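You operate a simulated robot arm through the tools that you are given. There is no shell and no other tool. Be economical: measure what you need, move in short steps, check, and stop when the job is done.

You are at the controls of a simulated robot arm. One attempt, no reset.

## Task
Clamp the keys board in the drying rack's yellow bay and sand off its rough patch.
Fine: clip bar down before you sand; the sanding block goes back; the other board stays as it is. What is to be rubbed or washed off counts as gone when no trace of it is left.
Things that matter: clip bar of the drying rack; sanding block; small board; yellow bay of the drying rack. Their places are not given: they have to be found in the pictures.

It is judged by the outcome, as a careful person would: the job done as asked, and still so three seconds after it is handed in. It fails if anything else is knocked over, pushed out of place, dropped, spilled or broken.

## Robot
A 6-joint arm with a two-finger parallel gripper, fixed in place. Base frame: the origin is at the foot of the arm, x ahead of it, y to its left, z up; the work surface is at about z = 940. Readings come in mm, rad, newtons and seconds.
With the tool pointing down near the work surface it reaches from about 220 to 620 mm from the base axis. Its first joint turns from -1.152 to 1.152 rad. Payload 2.7 kg.
The tool frame sits at the grasp point between the pads (the TCP): z along the fingers, y along the line on which they close. The tips reach 23 mm beyond it. The gripper opens to 94 mm. The fingers are 38 mm wide and 10 mm thick; the gripper's body (54 by 96 mm) begins 39 mm behind the TCP.
Orientation is told as [roll, pitch, yaw] about the base's x, y, z axes, in that order, counted from this pose: with the fingers straight down and closing along the base's y, the tool's x points along the base's -x, its y along +y and its z along -z.

## Interface
- The arm moves only by the tool play_rows. Its argument "targets" is a list of rows, each an object of numbers (a shift or turn left out is 0, a gripper value left out holds the last): "x", "y", "z": the shift along the tool's x, y, z in mm; "wx", "wy", "wz": the turn, a rotation vector about the tool's x, y, z in rad. In form: [{"x": .., "y": .., "z": .., "wx": .., "wy": .., "wz": ..}, ...]. A call has 1 to 20 rows; each row is the pose to reach, as a shift and turn from the pose commanded when the call began, along the tool's axes at that moment. "jaw" is the closure in counts, from 0 (fully open) to 255 (shut), set as the call begins (left out, the last holds). Rows are played at 5 a second. More than 50 mm and 0.15 rad between two rows, or a gripper value outside its range, and nothing of the call is played. A pose out of reach is approached as far as the arm can. The call stops where the force on the tool passes 40 N (or 10 N more than at its start, if that is more) or the arm is blocked; 0.2 s more then pass. Each finger travels about 45 mm/s and halts on what it meets, pressing with about 29 N; the grip force reading is that of the motor and also rises with nothing between the fingers. The clock runs only during rows and for 0.2 s after the last one: add rows that repeat a pose to give the fingers time. It gives the time, the measured TCP pose, the force on the tool (base axes), the opening and the grip force at its end, in the units of the frame above (readings bear some noise), with the torque about the TCP (base axes, N m) and any sound that the robot's microphone picked up, and new pictures: "show" is both (left out), scene, wrist or none.
- Cameras (640 x 400 px; columns grow to the right, rows downward): "scene" is fixed at [75.4, -427.6, 1411.9]; the picture's right is [0.80, -0.60, 0.00], its down [-0.30, -0.40, -0.87] and it looks along [0.52, 0.70, -0.49] (base axes); focal length 307 px, centre (320, 200). "wrist" rides on the gripper at [86, 16, -74] in the tool frame; the picture's right is [-0.18, 0.98, 0.00], its down [-0.58, -0.11, -0.81] and it looks along [-0.79, -0.15, 0.59] (tool axes); focal length 243 px, centre (320, 200).
- pixel_to_xyz(camera, pixels): for up to 12 pixels [column, row] of the newest picture of that camera ("zoom" is the newest enlarged one), the place [x, y, z] in the base frame of the surface seen there, good to about 3 mm. No time passes.
- close_up(camera, box): a new picture of the part [left, top, right, bottom] of that camera's present view, enlarged. No time passes.
- close_job(): hands the job in; it is judged then, once.

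Go step by step. Measure first, check grasps and placings, and put right what went wrong. The budget is 80 turns and 200 pictures, counting those below and the enlarged ones. Unless the task says otherwise, let go and move clear before handing in.

The tools are called after ">>>" as name(argument=value, ...) on one line, values as JSON. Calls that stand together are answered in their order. play_rows: Moves the arm, as the interface text tells. Its arguments: {"type":"object","properties":{"targets":{"type":"array"},"jaw":{"type":"number"},"show":{"type":"string","enum":["both","scene","wrist","none"]}},"required":["targets"]} The other tools are called the same way: pixel_to_xyz (camera, pixels) gives the place of the surface under pixels of a picture; close_up (camera, box) takes an enlarged picture of a part of a camera's view; close_job () hands the job in.

At the start:

```text
time: 0.0
tool_pos: [338.4, -118.7, 1280.0]
tcp_rot: [0.0, -0.001, 0.0]
contact_force: [-0.6, 0.4, 0.8]
wrist_torque: [0.01, 0.0, 0.0]
opening: 94.1
finger_force: 0.0
```

scene: 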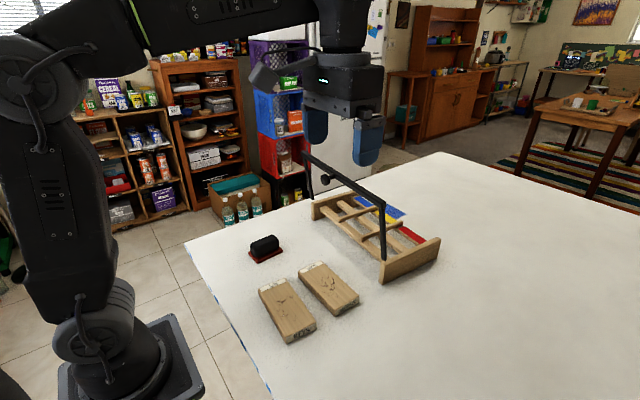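
wrist: 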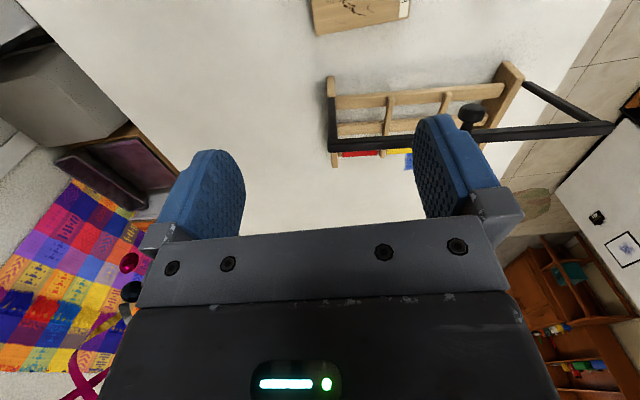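

The scene shows two boards near (287,310) and (328,288), a dark sanding block at (265,248), and the rack with a raised bar around (380,215). I'll enlarge these areas.

>>> close_up(camera="scene", box=[230, 220, 390, 350])

>>> close_up(camera="scene", box=[290, 140, 450, 290])

```text
3.08 times, centred on (310, 285) of scene
```

zoom: 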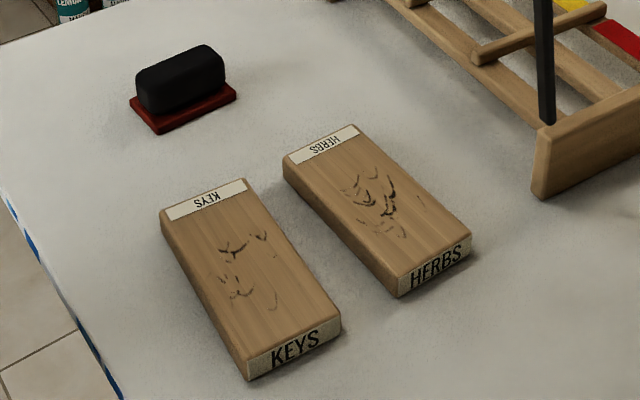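

```text
2.67 times, centred on (370, 215) of scene
```

zoom: 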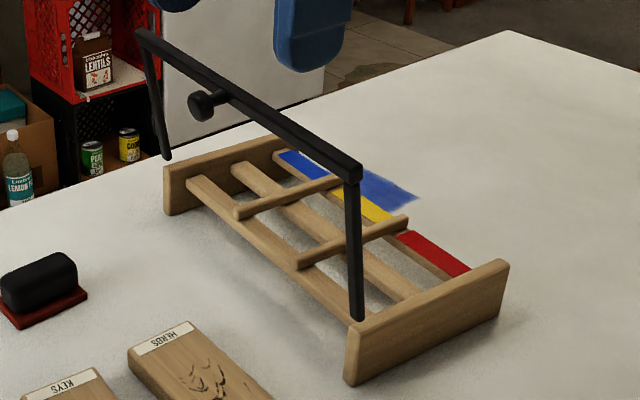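

The left board (label at (272,284)) is KEYS, and the yellow bay is the middle one, between the two dividers. Next I'll measure the boards, the block and the rack.

>>> pixel_to_xyz(camera="zoom", pixels=[[172, 172], [205, 185], [235, 172], [348, 168], [355, 320], [348, 378], [505, 268], [285, 145], [240, 212], [333, 181], [302, 262], [402, 222]])

>>> pixel_to_xyz(camera="zoom", pixels=[[145, 35], [205, 105], [350, 250], [215, 205], [290, 250], [335, 230], [375, 205], [290, 215], [255, 185], [435, 250], [240, 100], [165, 155]])

>>> pixel_to_xyz(camera="scene", pixels=[[259, 290], [285, 279], [315, 323], [287, 333], [299, 271], [321, 262], [357, 296], [336, 306], [264, 243], [252, 246], [278, 240], [264, 258]])

>>> close_up(camera="wrist", box=[300, 0, 620, 200])

```text
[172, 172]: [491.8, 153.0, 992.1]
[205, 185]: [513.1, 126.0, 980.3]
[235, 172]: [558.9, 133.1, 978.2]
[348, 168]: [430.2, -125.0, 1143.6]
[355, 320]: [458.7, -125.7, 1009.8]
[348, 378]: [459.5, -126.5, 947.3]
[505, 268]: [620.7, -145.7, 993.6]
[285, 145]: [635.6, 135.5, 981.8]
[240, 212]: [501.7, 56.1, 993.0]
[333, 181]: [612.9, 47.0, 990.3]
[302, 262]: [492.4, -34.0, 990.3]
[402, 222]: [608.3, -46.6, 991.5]
```

```text
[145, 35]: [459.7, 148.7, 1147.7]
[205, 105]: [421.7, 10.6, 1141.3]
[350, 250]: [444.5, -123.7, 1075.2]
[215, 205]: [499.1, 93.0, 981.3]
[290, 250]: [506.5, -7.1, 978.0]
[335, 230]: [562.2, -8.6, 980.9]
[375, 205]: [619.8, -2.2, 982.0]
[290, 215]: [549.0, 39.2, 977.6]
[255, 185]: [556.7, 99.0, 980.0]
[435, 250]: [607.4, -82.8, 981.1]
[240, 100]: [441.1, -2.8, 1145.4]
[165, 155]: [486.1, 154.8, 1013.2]
```

```text
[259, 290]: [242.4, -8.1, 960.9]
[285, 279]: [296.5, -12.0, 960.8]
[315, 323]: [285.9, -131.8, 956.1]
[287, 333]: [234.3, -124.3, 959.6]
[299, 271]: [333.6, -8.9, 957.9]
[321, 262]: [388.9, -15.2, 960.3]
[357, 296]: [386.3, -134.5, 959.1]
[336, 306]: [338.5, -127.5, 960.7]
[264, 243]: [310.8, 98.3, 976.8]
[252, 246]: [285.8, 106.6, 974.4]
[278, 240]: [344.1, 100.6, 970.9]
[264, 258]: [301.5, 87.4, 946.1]
```

```text
2.00 times, centred on (460, 100) of wrist
```

zoom: 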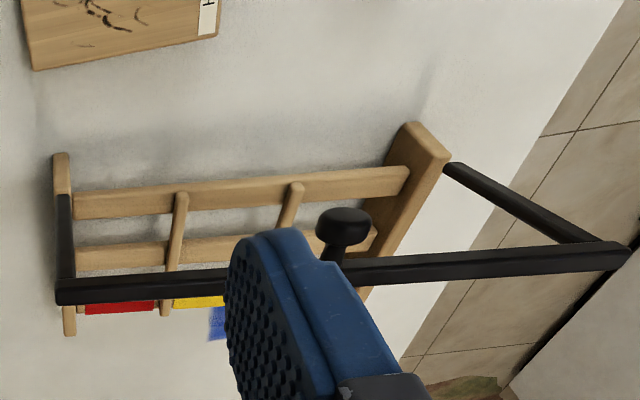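

The geometry is clear: rails lie at x≈500, 555 and 610 with tops at z≈980, and the dividers are at y≈50 and y≈-40. I'll refine the KEYS board edges, the patch and the block using close-ups.

>>> close_up(camera="scene", box=[240, 265, 336, 345])

```text
5.00 times, centred on (288, 305) of scene
```

zoom: 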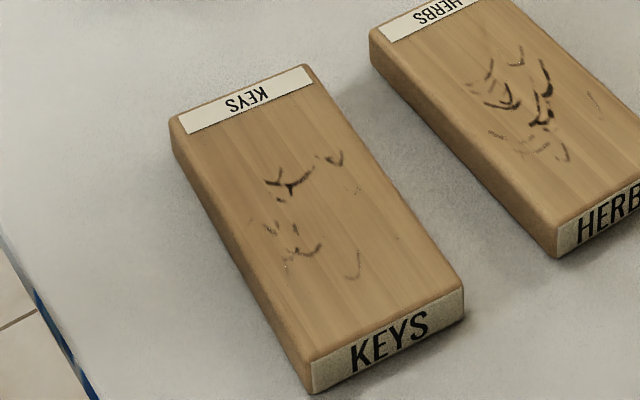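

>>> pixel_to_xyz(camera="zoom", pixels=[[176, 118], [308, 68], [458, 286], [314, 355], [280, 180], [340, 158], [268, 230], [290, 265], [355, 270], [395, 237], [240, 235], [385, 180]])

>>> close_up(camera="scene", box=[232, 220, 296, 272])

```text
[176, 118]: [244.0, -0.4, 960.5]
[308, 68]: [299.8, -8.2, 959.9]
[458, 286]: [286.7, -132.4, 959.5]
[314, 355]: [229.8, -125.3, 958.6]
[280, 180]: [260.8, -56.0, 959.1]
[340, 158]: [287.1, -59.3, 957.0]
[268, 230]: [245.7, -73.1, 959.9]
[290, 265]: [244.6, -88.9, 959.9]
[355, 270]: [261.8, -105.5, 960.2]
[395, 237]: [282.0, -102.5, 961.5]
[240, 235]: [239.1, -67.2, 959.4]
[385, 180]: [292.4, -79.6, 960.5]
```

```text
7.69 times, centred on (264, 246) of scene
```

zoom: 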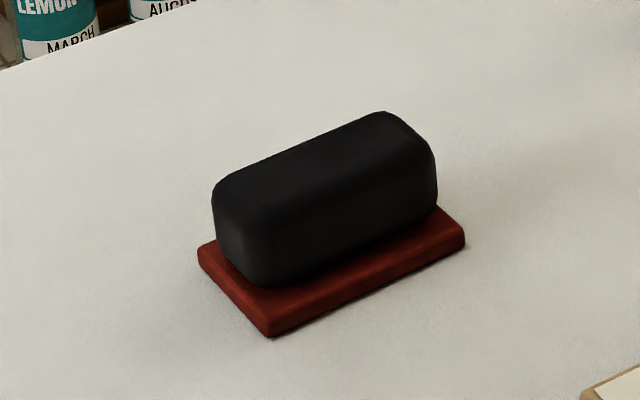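

The KEYS board is centred at about (265,-66), measures 56×125 mm and is skewed by 0.107 rad. The label strip end is free of patch and will go under the bar. Next I'll measure the block.

>>> pixel_to_xyz(camera="zoom", pixels=[[225, 182], [385, 115], [430, 150], [265, 215], [270, 330], [462, 240], [202, 255], [265, 280], [434, 200], [325, 160], [350, 200], [340, 285]])

>>> play_rows(targets=[{"x": 7, "y": 5, "z": 20, "wz": -0.1464}, {"x": 15, "y": 10, "z": 50, "wz": -0.2927}, {"x": 22, "y": 16, "z": 80, "wz": -0.4391}, {"x": 29, "y": 21, "z": 110, "wz": -0.5854}, {"x": 37, "y": 26, "z": 140, "wz": -0.7318}, {"x": 44, "y": 31, "z": 170, "wz": -0.8782}, {"x": 51, "y": 36, "z": 200, "wz": -1.0245}, {"x": 59, "y": 42, "z": 220, "wz": -1.1709}, {"x": 66, "y": 47, "z": 230, "wz": -1.3172}, {"x": 73, "y": 52, "z": 240, "wz": -1.4636}, {"x": 73, "y": 52, "z": 240, "wz": -1.4636}], jaw=30)

```text
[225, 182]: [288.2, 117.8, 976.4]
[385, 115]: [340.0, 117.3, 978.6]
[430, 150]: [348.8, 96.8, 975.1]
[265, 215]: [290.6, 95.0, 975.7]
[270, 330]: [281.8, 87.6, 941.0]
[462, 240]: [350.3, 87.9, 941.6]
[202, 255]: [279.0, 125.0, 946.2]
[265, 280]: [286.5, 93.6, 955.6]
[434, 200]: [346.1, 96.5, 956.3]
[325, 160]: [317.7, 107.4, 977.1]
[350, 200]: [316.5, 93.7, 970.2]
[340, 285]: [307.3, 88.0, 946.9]
```

```text
time: 2.4
tool_pos: [265.6, -67.7, 1039.6]
tcp_rot: [-0.001, 0.002, 1.466]
contact_force: [-0.4, 0.0, -1.0]
wrist_torque: [0.0, -0.01, 0.0]
opening: 82.8
finger_force: 0.1
```

scene: 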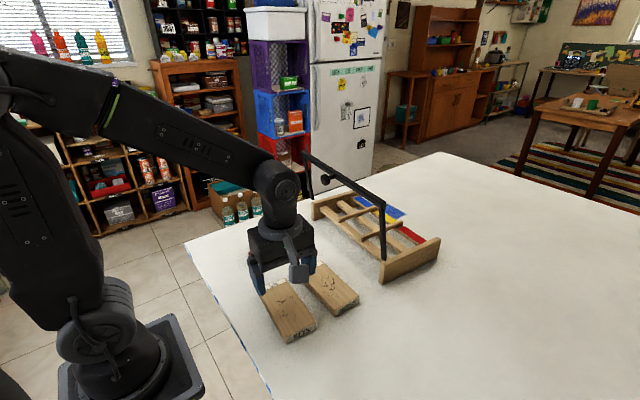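
wrist: 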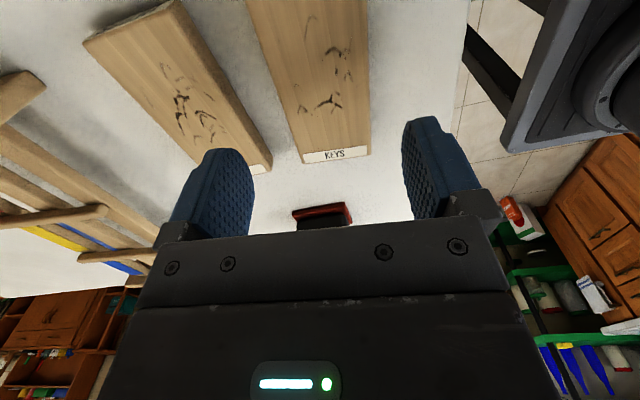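

The gripper is above the KEYS board with the fingers straddling it. I'll descend part way and check the clearance to the other board.

>>> play_rows(targets=[{"z": 25}, {"z": 45}, {"z": 45}])

>>> close_up(camera="scene", box=[230, 220, 390, 350])

```text
time: 3.2
tool_pos: [264.5, -66.6, 994.2]
tcp_rot: [0.001, 0.001, 1.463]
contact_force: [-1.0, 0.2, -0.2]
wrist_torque: [-0.01, 0.02, 0.0]
opening: 82.9
finger_force: 0.1
```

scene: 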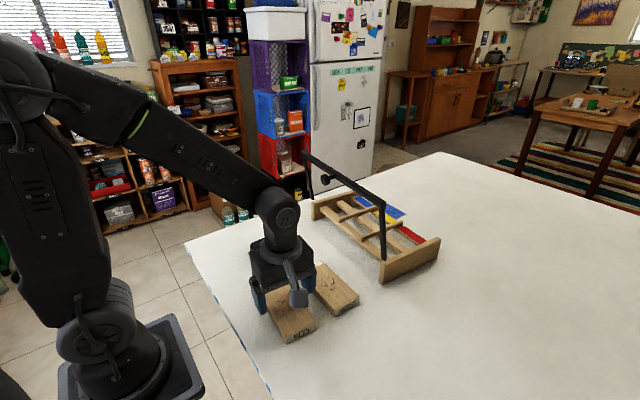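
wrist: 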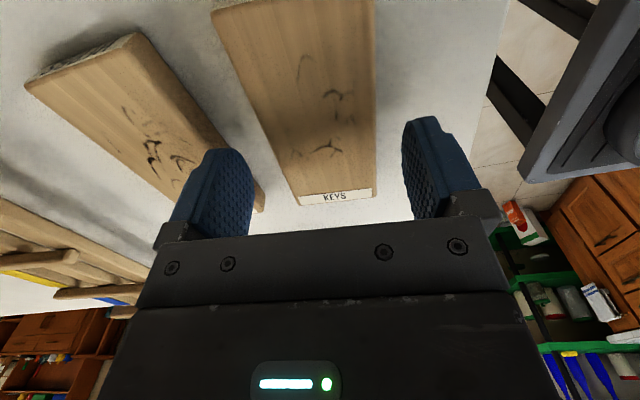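

```text
3.08 times, centred on (310, 285) of scene
```

zoom: 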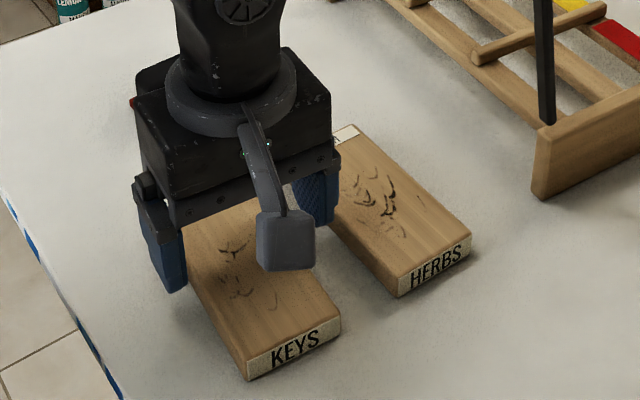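

The finger on the HERBS side is fairly close to that board, so I'll narrow the opening, go down and grip.

>>> play_rows(targets=[{}, {}, {"z": 10}, {"z": 22.5}, {"z": 22.5}], jaw=65)

>>> play_rows(targets=[{}, {}, {}], jaw=150)

```text
time: 4.4
tool_pos: [265.6, -66.9, 971.2]
tcp_rot: [0.001, 0.0, 1.465]
contact_force: [-0.3, 0.3, 0.3]
wrist_torque: [0.01, 0.0, 0.01]
opening: 70.0
finger_force: 0.1
```

scene: 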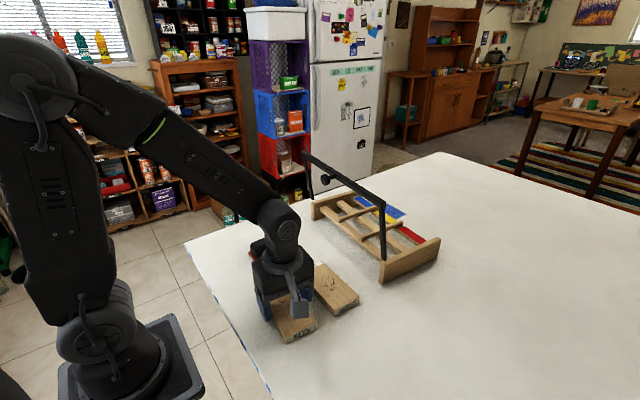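
wrist: 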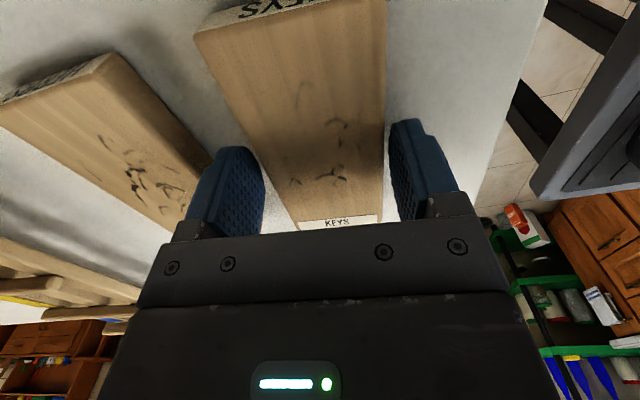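

```text
time: 5.2
tool_pos: [264.3, -67.2, 971.8]
tcp_rot: [0.001, -0.001, 1.464]
contact_force: [-1.0, -0.1, 0.6]
wrist_torque: [-0.03, -0.01, 0.01]
opening: 61.3
finger_force: 28.5
```

scene: 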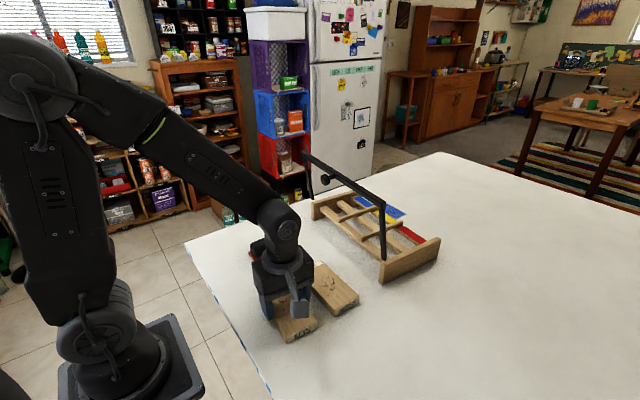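
wrist: 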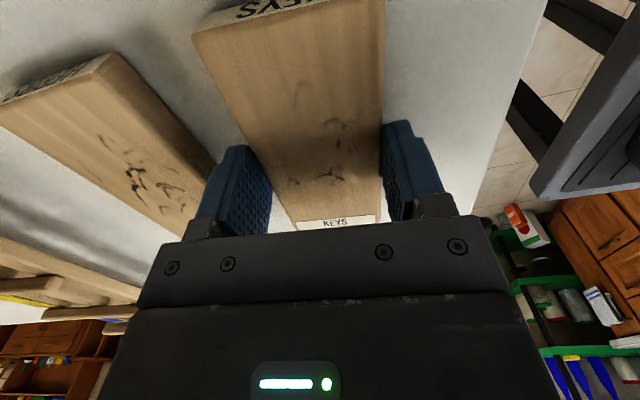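

The board is held at 61 mm width, leaving little room for the fingers between the dividers. I'll regrip a bit higher so the tips stay above the divider tops, then lift.

>>> play_rows(targets=[{}, {"z": -4.8}, {"z": -4.8}], jaw=75, show="none")

>>> play_rows(targets=[{}, {}, {"z": -10}, {"z": -40}, {"z": -80}, {"z": -80}], jaw=150)

```text
time: 6.0
tool_pos: [266.0, -65.0, 976.5]
tcp_rot: [0.0, 0.001, 1.465]
contact_force: [-0.2, -0.6, -0.3]
wrist_torque: [-0.02, 0.01, 0.02]
opening: 66.2
finger_force: 0.1
```

```text
time: 7.4
tool_pos: [265.5, -66.7, 1057.5]
tcp_rot: [0.0, 0.001, 1.465]
contact_force: [-0.4, 0.3, -1.2]
wrist_torque: [-0.01, -0.02, 0.0]
opening: 61.3
finger_force: 28.5
```

scene: 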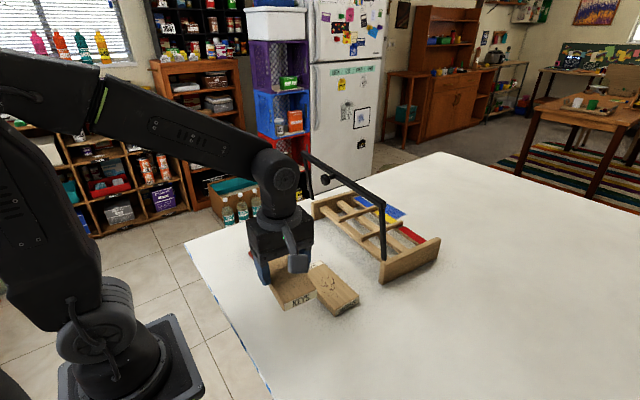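
wrist: 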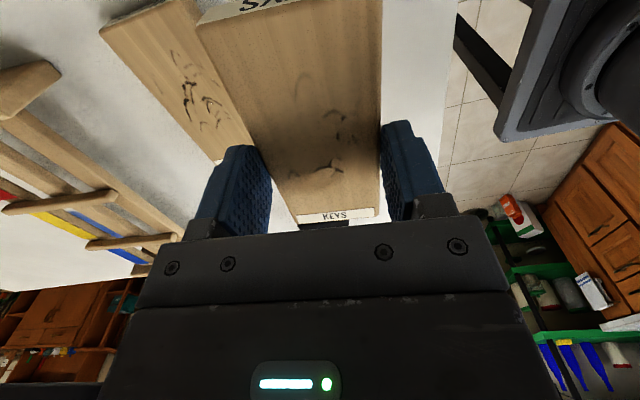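

The board is held level. I'll lift it above the bar (top at z≈1150) and turn it so its label end points away from the robot, then look.

>>> play_rows(targets=[{"z": -40}, {"z": -80}, {"z": -120}, {"z": -150}, {"z": -175}, {"x": -8.6, "y": -12.6, "z": -175, "wz": 0.1465}, {"x": -17.2, "y": -25.2, "z": -175, "wz": 0.293}, {"x": -25.7, "y": -37.8, "z": -175, "wz": 0.4395}, {"x": -34.3, "y": -50.4, "z": -175, "wz": 0.586}, {"x": -42.9, "y": -63, "z": -175, "wz": 0.7325}, {"x": -51.5, "y": -75.6, "z": -175, "wz": 0.879}, {"x": -60, "y": -88.2, "z": -175, "wz": 1.0255}, {"x": -68.6, "y": -100.8, "z": -175, "wz": 1.172}, {"x": -77.2, "y": -113.4, "z": -175, "wz": 1.3185}, {"x": -85.8, "y": -126, "z": -175, "wz": 1.465}, {"x": -85.8, "y": -126, "z": -175, "wz": 1.465}])

```text
time: 10.8
tool_pos: [398.5, 5.7, 1232.0]
tcp_rot: [-0.001, 0.001, 0.001]
contact_force: [-0.8, 0.3, -0.6]
wrist_torque: [-0.03, 0.02, 0.03]
opening: 61.0
finger_force: 29.2
```

scene: 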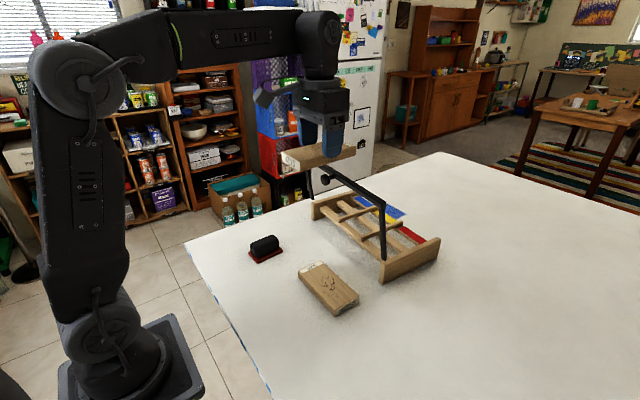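
wrist: 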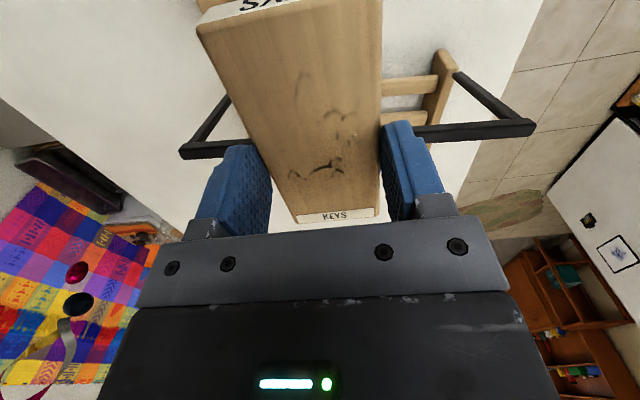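

The label end now points towards +x. I'll measure the bar and dividers from both views before lowering.

>>> pixel_to_xyz(camera="wrist", pixels=[[190, 152], [215, 150], [440, 130], [470, 130], [528, 127], [225, 103], [460, 78], [440, 55], [425, 80], [430, 100]])

>>> close_up(camera="scene", box=[300, 160, 450, 285])

```text
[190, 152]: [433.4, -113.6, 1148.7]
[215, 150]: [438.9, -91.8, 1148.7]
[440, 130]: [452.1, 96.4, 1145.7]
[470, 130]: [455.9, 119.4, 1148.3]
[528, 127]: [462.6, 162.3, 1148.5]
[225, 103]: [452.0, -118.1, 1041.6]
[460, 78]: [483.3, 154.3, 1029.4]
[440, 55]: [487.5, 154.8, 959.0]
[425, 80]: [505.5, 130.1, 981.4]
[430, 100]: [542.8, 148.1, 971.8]
```

```text
3.20 times, centred on (375, 222) of scene
```

zoom: 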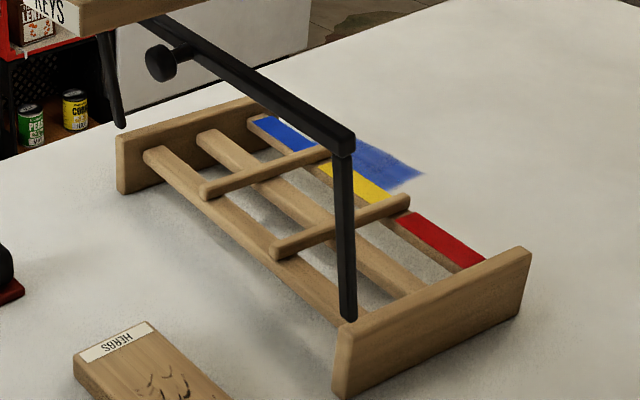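

The rack is skewed by about -0.105 rad, so the board has to be placed at that yaw. I need the hinge position to know where the bar will land.

>>> close_up(camera="wrist", box=[380, 30, 540, 160])

>>> close_up(camera="scene", box=[370, 225, 450, 290])

>>> pixel_to_xyz(camera="zoom", pixels=[[90, 20], [95, 60], [98, 100], [100, 130], [110, 160], [90, 180], [100, 230], [120, 260], [300, 200], [520, 95], [300, 160]])

```text
3.08 times, centred on (460, 95) of wrist
```

zoom: 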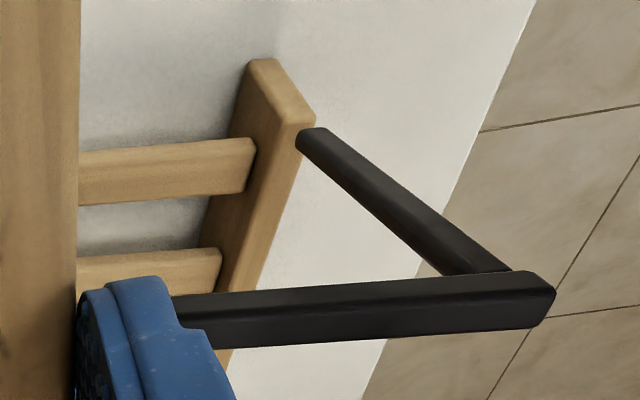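

```text
6.15 times, centred on (410, 258) of scene
```

zoom: 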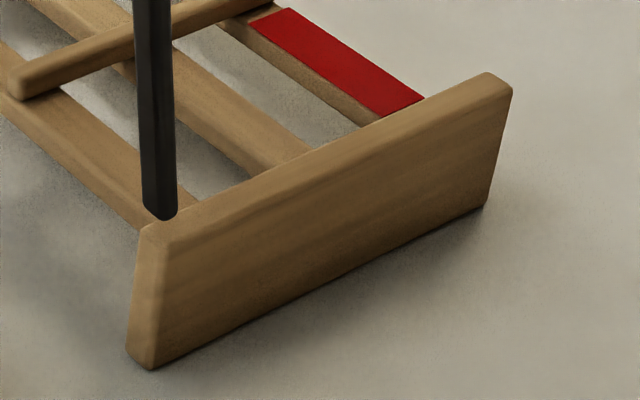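

```text
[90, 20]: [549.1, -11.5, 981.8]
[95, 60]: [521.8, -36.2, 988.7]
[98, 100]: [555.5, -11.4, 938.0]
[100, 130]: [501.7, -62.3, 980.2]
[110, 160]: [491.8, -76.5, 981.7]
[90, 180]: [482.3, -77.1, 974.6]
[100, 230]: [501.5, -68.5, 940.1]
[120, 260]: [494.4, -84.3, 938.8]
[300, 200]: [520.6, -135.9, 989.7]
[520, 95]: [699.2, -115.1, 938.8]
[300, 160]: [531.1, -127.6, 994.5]
```

>>> pixel_to_xyz(camera="zoom", pixels=[[161, 205], [160, 213], [155, 120], [155, 30], [165, 230], [155, 250], [150, 240], [485, 80], [505, 90], [350, 15], [390, 105], [470, 90]])

>>> pixel_to_xyz(camera="scene", pixels=[[382, 200], [379, 207], [384, 207], [340, 181], [360, 190], [325, 179], [313, 172], [316, 189], [380, 205], [350, 200]])

>>> pixel_to_xyz(camera="wrist", pixels=[[480, 73], [482, 77], [500, 92], [520, 110], [545, 125], [467, 56], [445, 55], [470, 138], [470, 125]])

```text
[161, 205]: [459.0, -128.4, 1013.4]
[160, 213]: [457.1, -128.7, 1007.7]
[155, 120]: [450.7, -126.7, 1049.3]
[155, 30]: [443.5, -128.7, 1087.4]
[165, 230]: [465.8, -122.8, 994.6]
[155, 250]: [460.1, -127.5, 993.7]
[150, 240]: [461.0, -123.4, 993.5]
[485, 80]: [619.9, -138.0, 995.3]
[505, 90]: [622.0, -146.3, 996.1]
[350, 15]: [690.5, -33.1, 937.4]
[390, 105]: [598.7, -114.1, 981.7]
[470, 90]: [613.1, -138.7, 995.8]
```

```text
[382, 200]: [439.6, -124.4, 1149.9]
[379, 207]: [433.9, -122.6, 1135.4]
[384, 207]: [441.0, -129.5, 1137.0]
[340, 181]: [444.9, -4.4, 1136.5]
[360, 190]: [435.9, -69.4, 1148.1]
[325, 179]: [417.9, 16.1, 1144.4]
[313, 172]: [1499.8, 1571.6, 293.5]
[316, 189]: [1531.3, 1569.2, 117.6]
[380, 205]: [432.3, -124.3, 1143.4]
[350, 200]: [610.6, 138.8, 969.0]
```

```text
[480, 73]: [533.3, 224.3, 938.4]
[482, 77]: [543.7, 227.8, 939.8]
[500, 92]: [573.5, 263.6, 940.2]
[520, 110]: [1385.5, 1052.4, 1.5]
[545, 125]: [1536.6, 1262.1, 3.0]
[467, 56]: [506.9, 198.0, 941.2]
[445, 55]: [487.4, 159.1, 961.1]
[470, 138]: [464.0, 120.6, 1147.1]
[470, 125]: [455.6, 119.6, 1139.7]
```

The hinge works out at about x'≈476, z≈1012 with a radius of about 134, so the closed bar lands near x'≈610. I'll put the board centre at about (561,5) with yaw -0.105, approaching from farther out so the wrist camera clears the bar.

>>> play_rows(targets=[{"x": -40}, {"x": -80}, {"x": -120, "wz": 0.05}, {"x": -155, "y": -1, "wz": 0.105}, {"x": -188, "y": -3, "wz": 0.105}, {"x": -188, "y": -3, "z": 40, "wz": 0.105}, {"x": -188, "y": -3, "z": 80, "wz": 0.105}, {"x": -188, "y": -3, "z": 120, "wz": 0.105}, {"x": -188, "y": -3, "z": 150, "wz": 0.105}, {"x": -188, "y": -3, "z": 150, "wz": 0.105}])

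```text
time: 13.0
tool_pos: [591.7, 1.4, 1083.8]
tcp_rot: [-0.001, -0.002, -0.107]
contact_force: [0.0, 0.9, -0.8]
wrist_torque: [0.03, 0.0, 0.02]
opening: 61.2
finger_force: 29.0
out of reach, approached as far as the arm can: row 4, 5, 6, 7
```

scene: 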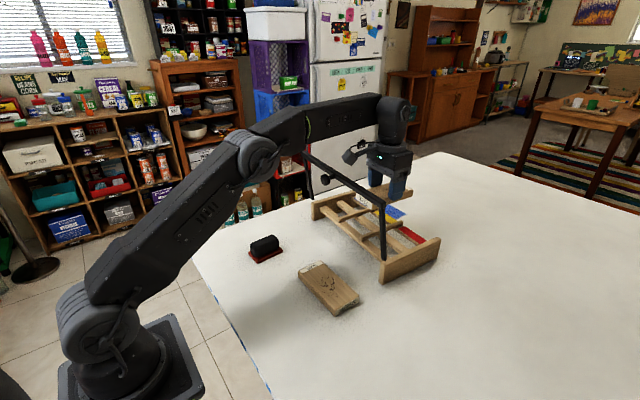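
wrist: 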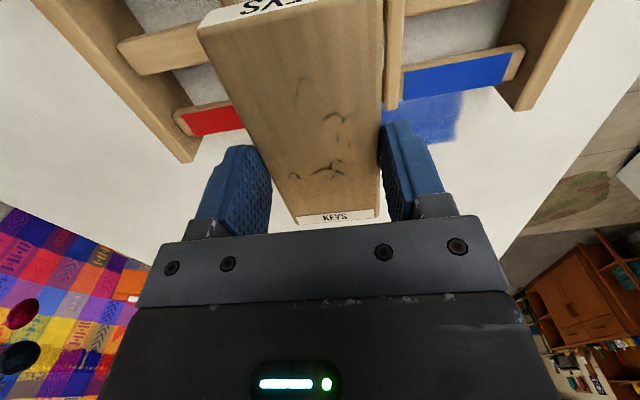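

The board is above the bay. I'll lower it close to the dividers and check again.

>>> play_rows(targets=[{"z": 20}, {"z": 40}, {"z": 40}])

>>> close_up(camera="scene", box=[290, 90, 450, 290])

```text
time: 13.8
tool_pos: [588.9, 2.3, 1040.7]
tcp_rot: [0.0, 0.0, -0.108]
contact_force: [-0.4, 0.5, -0.5]
wrist_torque: [-0.05, 0.03, 0.0]
opening: 61.4
finger_force: 28.7
```

scene: 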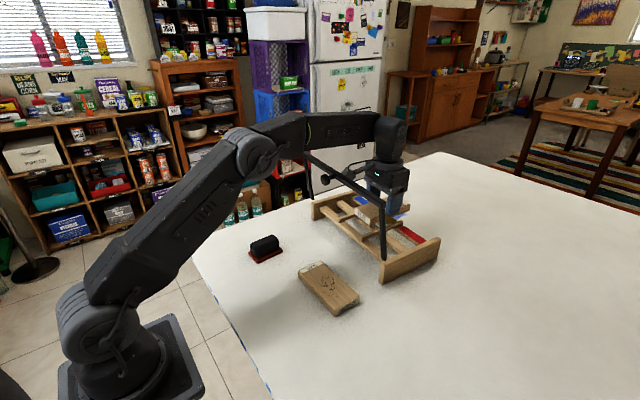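
wrist: 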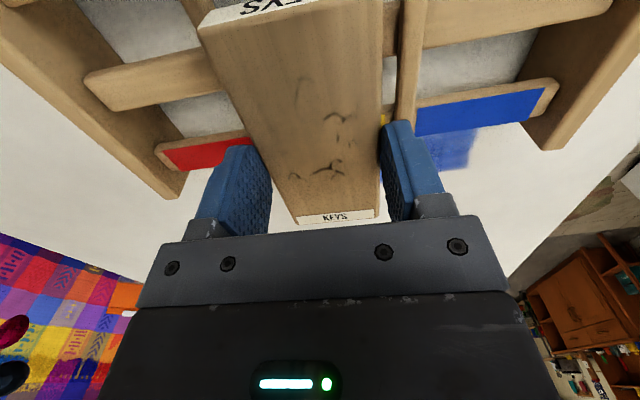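

```text
2.00 times, centred on (370, 190) of scene
```

zoom: 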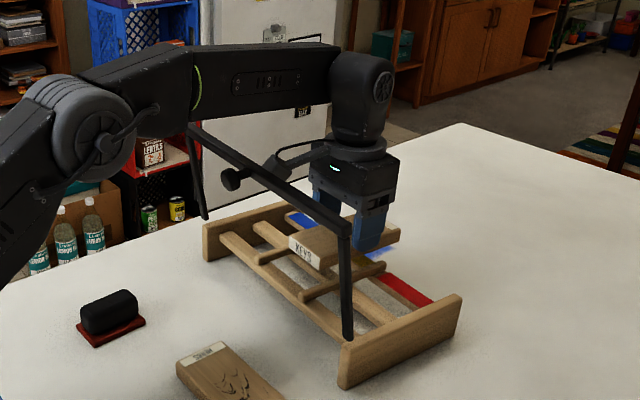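

>>> pixel_to_xyz(camera="wrist", pixels=[[400, 60], [415, 60], [398, 105], [412, 105], [405, 30], [418, 30]])

>>> pixel_to_xyz(camera="zoom", pixels=[[262, 258], [308, 296], [345, 280], [375, 263], [305, 250], [325, 260], [300, 238], [322, 252]])

>>> close_up(camera="scene", box=[335, 180, 415, 245])

```text
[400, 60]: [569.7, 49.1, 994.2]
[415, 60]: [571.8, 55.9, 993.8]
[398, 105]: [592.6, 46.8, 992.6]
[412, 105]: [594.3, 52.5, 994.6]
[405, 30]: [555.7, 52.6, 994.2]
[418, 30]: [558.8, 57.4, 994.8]
```

```text
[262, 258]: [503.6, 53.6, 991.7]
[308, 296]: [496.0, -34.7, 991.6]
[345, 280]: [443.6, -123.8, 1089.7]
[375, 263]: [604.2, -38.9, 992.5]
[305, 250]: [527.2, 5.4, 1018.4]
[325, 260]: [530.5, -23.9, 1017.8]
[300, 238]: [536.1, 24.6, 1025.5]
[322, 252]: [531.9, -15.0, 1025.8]
```

```text
6.15 times, centred on (375, 212) of scene
```

zoom: 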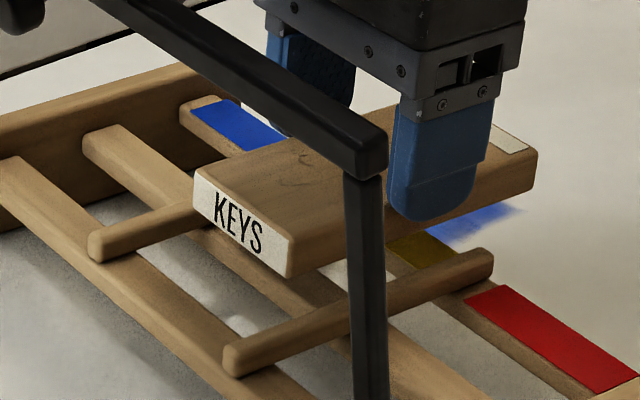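

The bay's inner edges are at y'≈50.7 and y'≈-34, so its centre is about y'≈8. I'll drop to z≈1030, shift back over the rails and lower gently.

>>> play_rows(targets=[{"z": 5, "y": 2}, {"z": 9, "y": 2}, {"x": 14, "y": 2, "z": 9}, {"x": 28.4, "y": 2, "z": 9}, {"x": 28.4, "y": 2, "z": 14}, {"x": 28.4, "y": 2, "z": 18}, {"x": 28.4, "y": 2, "z": 20.5}, {"x": 28.4, "y": 2, "z": 20.5}])

>>> close_up(camera="scene", box=[335, 180, 415, 245])

```text
time: 15.6
tool_pos: [559.3, 6.5, 1021.3]
tcp_rot: [-0.001, 0.0, -0.104]
contact_force: [0.0, -0.3, -1.9]
wrist_torque: [0.03, 0.0, 0.01]
opening: 61.1
finger_force: 29.7
```

scene: 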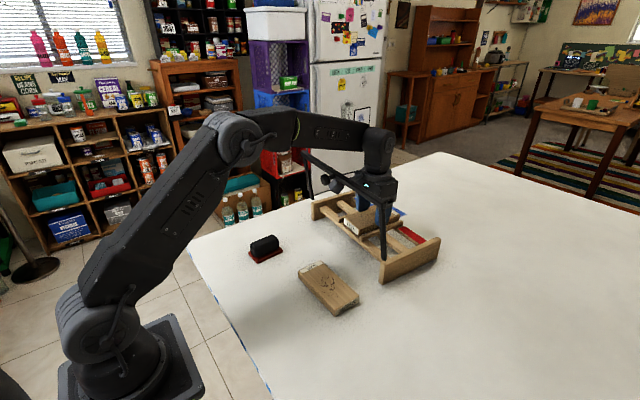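
wrist: 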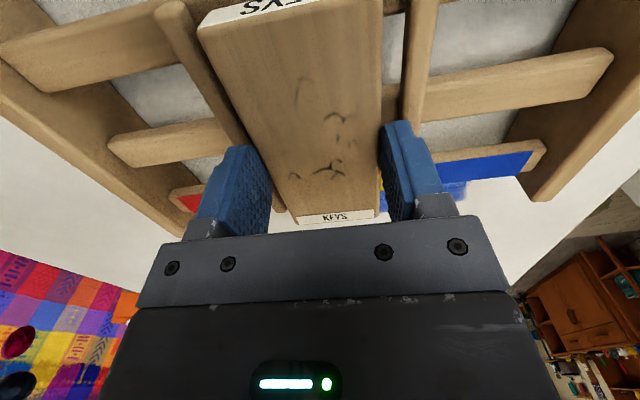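

```text
6.15 times, centred on (375, 212) of scene
```

zoom: 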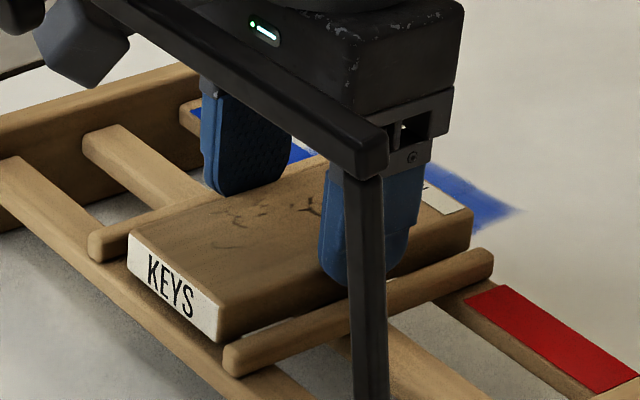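

The board is centred between the dividers and just above the rails. I'll lower it slowly to contact.

>>> play_rows(targets=[{"z": 1.5}, {"z": 2.5}, {"z": 3.5}, {"z": 3.5}], show="none")

```text
time: 16.6
tool_pos: [560.5, 8.1, 1019.8]
tcp_rot: [0.0, -0.003, -0.104]
contact_force: [-1.2, -0.5, 1.7]
wrist_torque: [-0.07, -0.09, -0.01]
opening: 61.1
finger_force: 29.2
```

>>> play_rows(targets=[{"z": 1}, {"z": 2}, {"z": 2}], show="none")

>>> close_up(camera="scene", box=[335, 180, 415, 245])

```text
time: 17.4
tool_pos: [559.5, 7.4, 1018.5]
tcp_rot: [0.0, -0.002, -0.106]
contact_force: [-6.1, -2.4, 20.8]
wrist_torque: [-0.04, 0.55, 0.02]
opening: 61.2
finger_force: 29.1
```

```text
6.15 times, centred on (375, 212) of scene
```

zoom: 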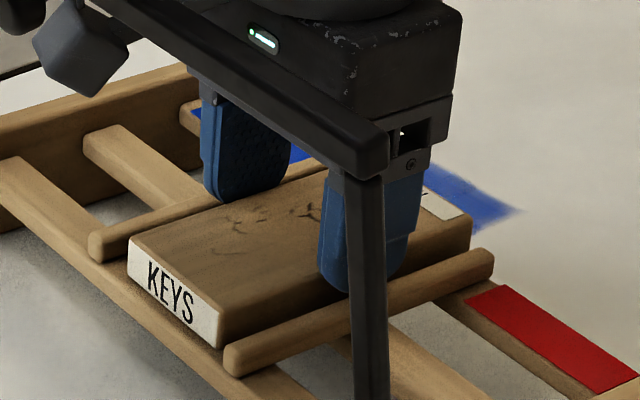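

The board is firmly seated at 21 N. I'll ease off, release slightly, slide out along +x and rise so the camera clears the bar.

>>> play_rows(targets=[{"z": -1.5}, {"z": -1.5}], show="none")

>>> play_rows(targets=[{}, {}, {"z": -3}, {"x": -14, "z": -4}, {"x": -28, "z": -6}, {"x": -28, "z": -30}, {"x": -28, "z": -60}, {"x": -28, "z": -60}], jaw=62)

>>> close_up(camera="scene", box=[290, 130, 450, 290])

```text
time: 18.0
tool_pos: [559.9, 7.3, 1018.8]
tcp_rot: [0.001, -0.004, -0.106]
contact_force: [-4.6, -2.7, 18.5]
wrist_torque: [-0.22, -0.19, 0.0]
opening: 61.3
finger_force: 28.7
```

```text
time: 19.8
tool_pos: [587.7, 5.3, 1077.9]
tcp_rot: [-0.001, 0.0, -0.107]
contact_force: [0.2, 0.2, 0.4]
wrist_torque: [0.03, -0.01, -0.01]
opening: 71.0
finger_force: 0.1
```

scene: 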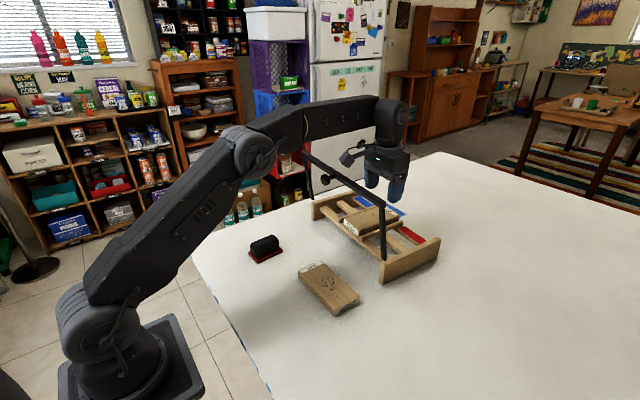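
wrist: 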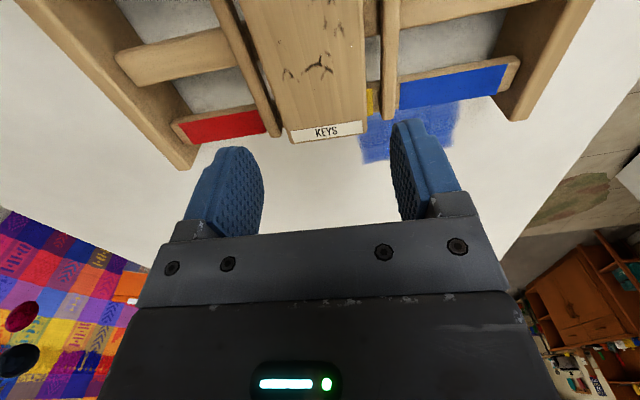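

```text
2.50 times, centred on (370, 210) of scene
```

zoom: 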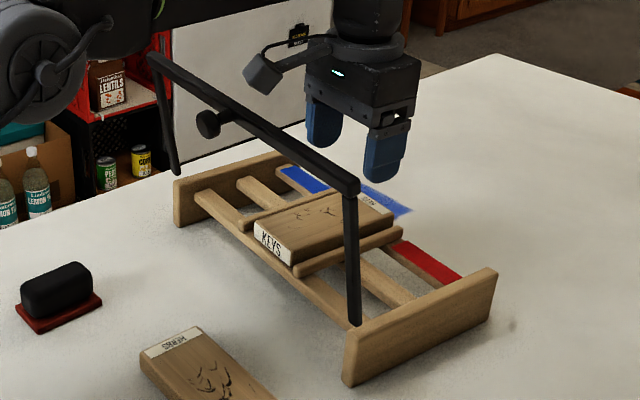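

The board sits squarely in the yellow bay. Next I'll rise, turn 90° and straddle the bar at y≈-40, beside the knob, so I can guide it down.

>>> play_rows(targets=[{"z": -40}, {"z": -80}, {"z": -122}, {"x": 12.4, "y": -5.5, "z": -122, "wz": -0.1429}, {"x": 24.7, "y": -10.9, "z": -122, "wz": -0.2858}, {"x": 37.1, "y": -16.4, "z": -122, "wz": -0.4287}, {"x": 49.5, "y": -21.9, "z": -122, "wz": -0.5716}, {"x": 61.8, "y": -27.4, "z": -122, "wz": -0.7145}, {"x": 74.2, "y": -32.8, "z": -122, "wz": -0.8574}, {"x": 86.5, "y": -38.3, "z": -122, "wz": -1.0003}, {"x": 98.9, "y": -43.8, "z": -122, "wz": -1.1432}, {"x": 111.3, "y": -49.3, "z": -122, "wz": -1.2861}, {"x": 123.6, "y": -54.7, "z": -122, "wz": -1.429}, {"x": 136, "y": -60.2, "z": -122, "wz": -1.572}, {"x": 136, "y": -60.2, "z": -122, "wz": -1.572}])

>>> close_up(camera="scene", box=[290, 110, 450, 290])

```text
time: 23.0
tool_pos: [444.6, -41.7, 1198.9]
tcp_rot: [0.0, -0.001, 1.467]
contact_force: [-1.4, 0.4, -0.3]
wrist_torque: [0.0, 0.02, 0.0]
opening: 71.2
finger_force: 0.0
out of reach, approached as far as the arm can: row 2, 3, 4
```

scene: 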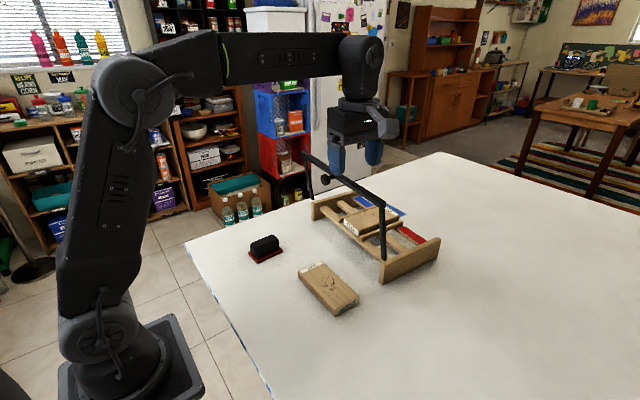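
wrist: 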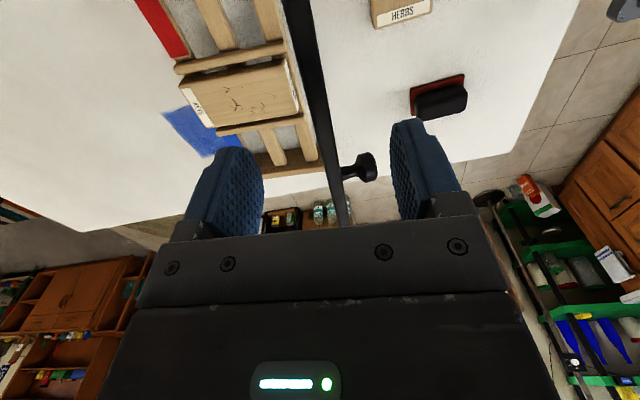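

```text
2.22 times, centred on (370, 200) of scene
```

zoom: 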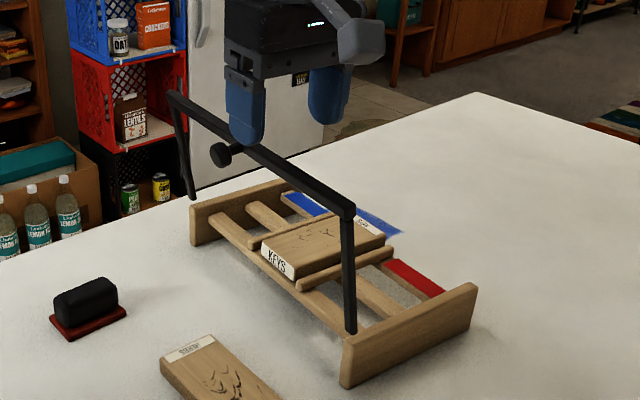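

The bar is between the fingers. I'll measure the knob's position and then lower to cage the bar.

>>> pixel_to_xyz(camera="wrist", pixels=[[352, 158], [365, 170], [372, 160], [345, 180], [316, 120], [325, 120], [312, 80], [335, 200]])

>>> play_rows(targets=[{"z": 15}, {"z": 33}, {"z": 33}, {"z": 33}], jaw=170)

>>> close_up(camera="scene", box=[290, 130, 410, 230])

```text
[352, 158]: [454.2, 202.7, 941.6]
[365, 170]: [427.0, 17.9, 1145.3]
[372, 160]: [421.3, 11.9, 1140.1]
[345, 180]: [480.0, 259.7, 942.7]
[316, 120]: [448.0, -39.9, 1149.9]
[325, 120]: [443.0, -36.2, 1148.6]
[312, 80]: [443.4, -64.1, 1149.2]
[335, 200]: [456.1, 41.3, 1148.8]
```

```text
time: 24.0
tool_pos: [445.4, -39.7, 1167.7]
tcp_rot: [0.001, 0.0, 1.466]
contact_force: [-0.2, 0.3, -0.5]
wrist_torque: [-0.03, 0.0, 0.0]
opening: 31.4
finger_force: 0.0
```

scene: 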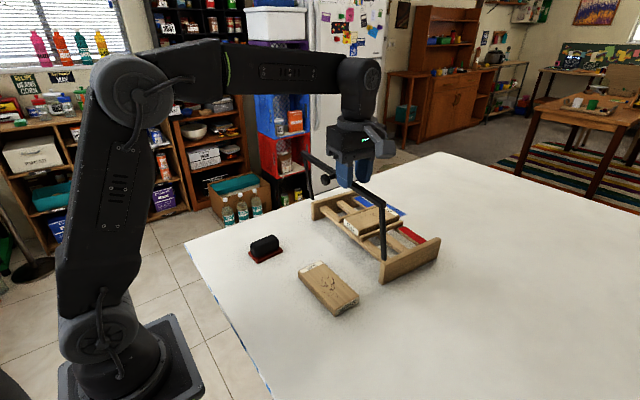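
wrist: 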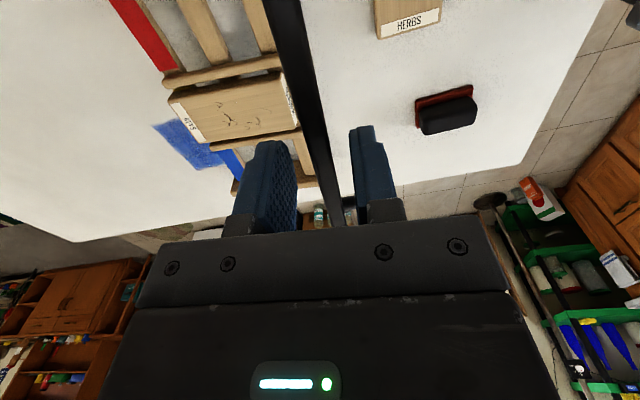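

```text
4.00 times, centred on (350, 180) of scene
```

zoom: 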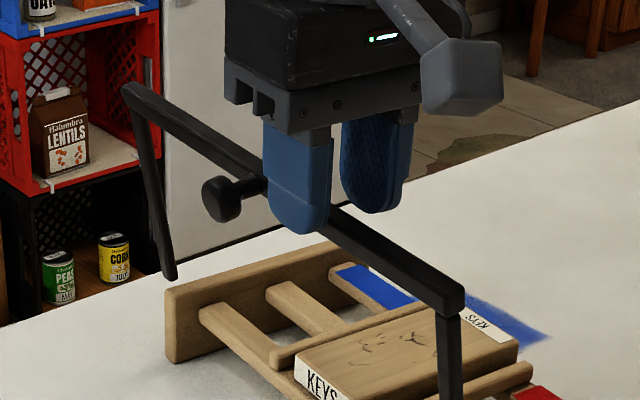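

The tips only overlap the bar by about 5 mm. I'll lower 8 mm more and carry the bar along its arc for the first half.

>>> play_rows(targets=[{"z": 7.7}, {"y": -12, "z": 5.4}, {"y": -30.7, "z": 4.8}, {"y": -49.3, "z": 6.7}, {"y": -67.4, "z": 11.3}, {"y": -84.7, "z": 18.3}, {"y": -100.9, "z": 27.6}, {"y": -115.7, "z": 39.1}, {"y": -115.7, "z": 39.1}])

>>> close_up(camera="scene", box=[290, 110, 450, 290])

```text
time: 26.0
tool_pos: [562.3, -54.3, 1127.7]
tcp_rot: [-0.001, -0.001, 1.467]
contact_force: [-0.6, 0.4, 0.4]
wrist_torque: [0.03, 0.0, -0.02]
opening: 31.3
finger_force: 0.0
```

scene: 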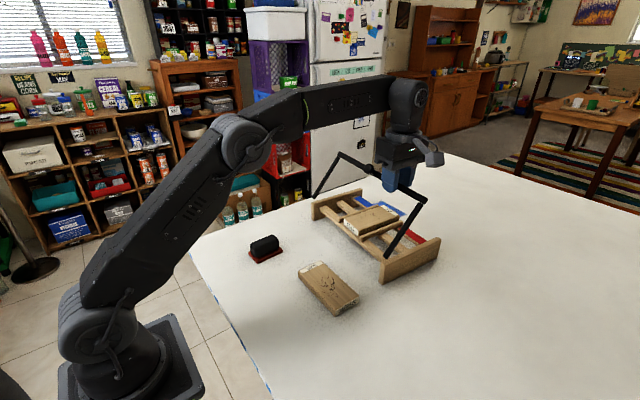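
wrist: 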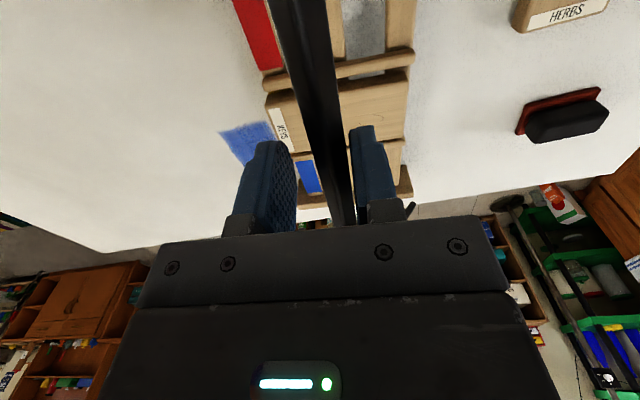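

```text
2.22 times, centred on (370, 200) of scene
```

zoom: 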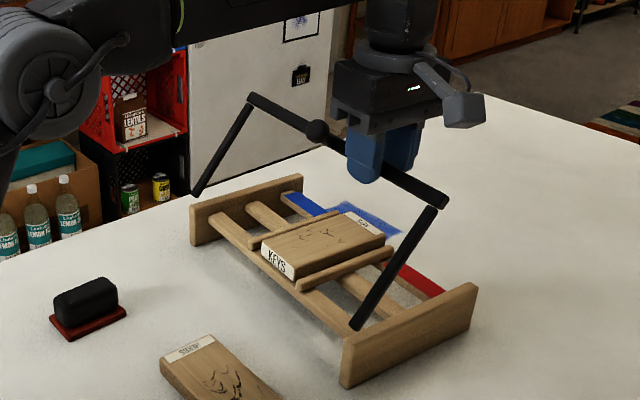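

The bar swings freely with the fingers and the rack stays put. I'll follow the rest of the arc down.

>>> play_rows(targets=[{"y": -12.9, "z": 13.5}, {"y": -23.9, "z": 28.6}, {"y": -32.7, "z": 45.1}, {"y": -39.1, "z": 62.7}, {"y": -43, "z": 81}, {"y": -44, "z": 93}, {"y": -44, "z": 93}])

>>> close_up(camera="scene", box=[310, 130, 450, 290])

```text
time: 27.6
tool_pos: [606.0, -56.5, 1033.5]
tcp_rot: [0.0, 0.0, 1.467]
contact_force: [0.2, -0.5, -0.4]
wrist_torque: [0.0, -0.02, -0.01]
opening: 31.1
finger_force: 0.1
```

scene: 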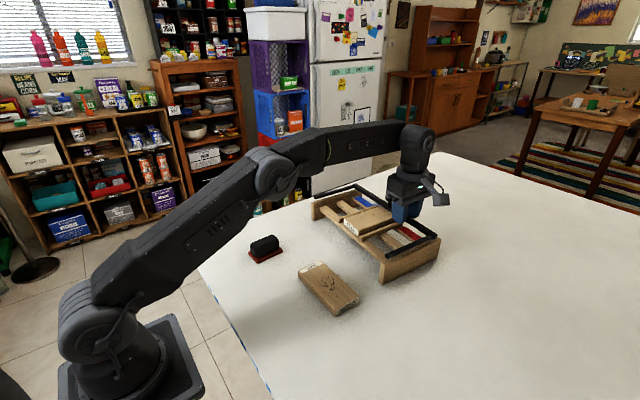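
wrist: 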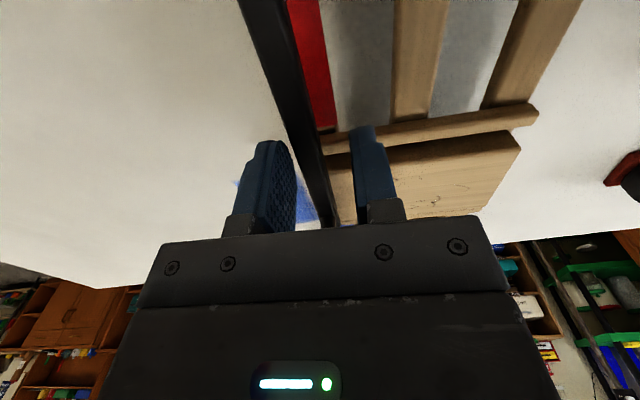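

```text
2.50 times, centred on (380, 210) of scene
```

zoom: 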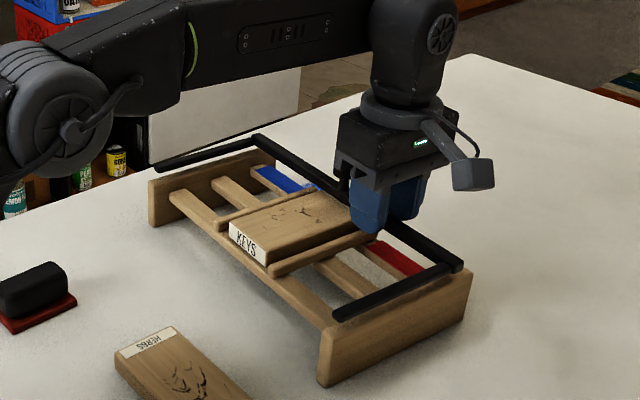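

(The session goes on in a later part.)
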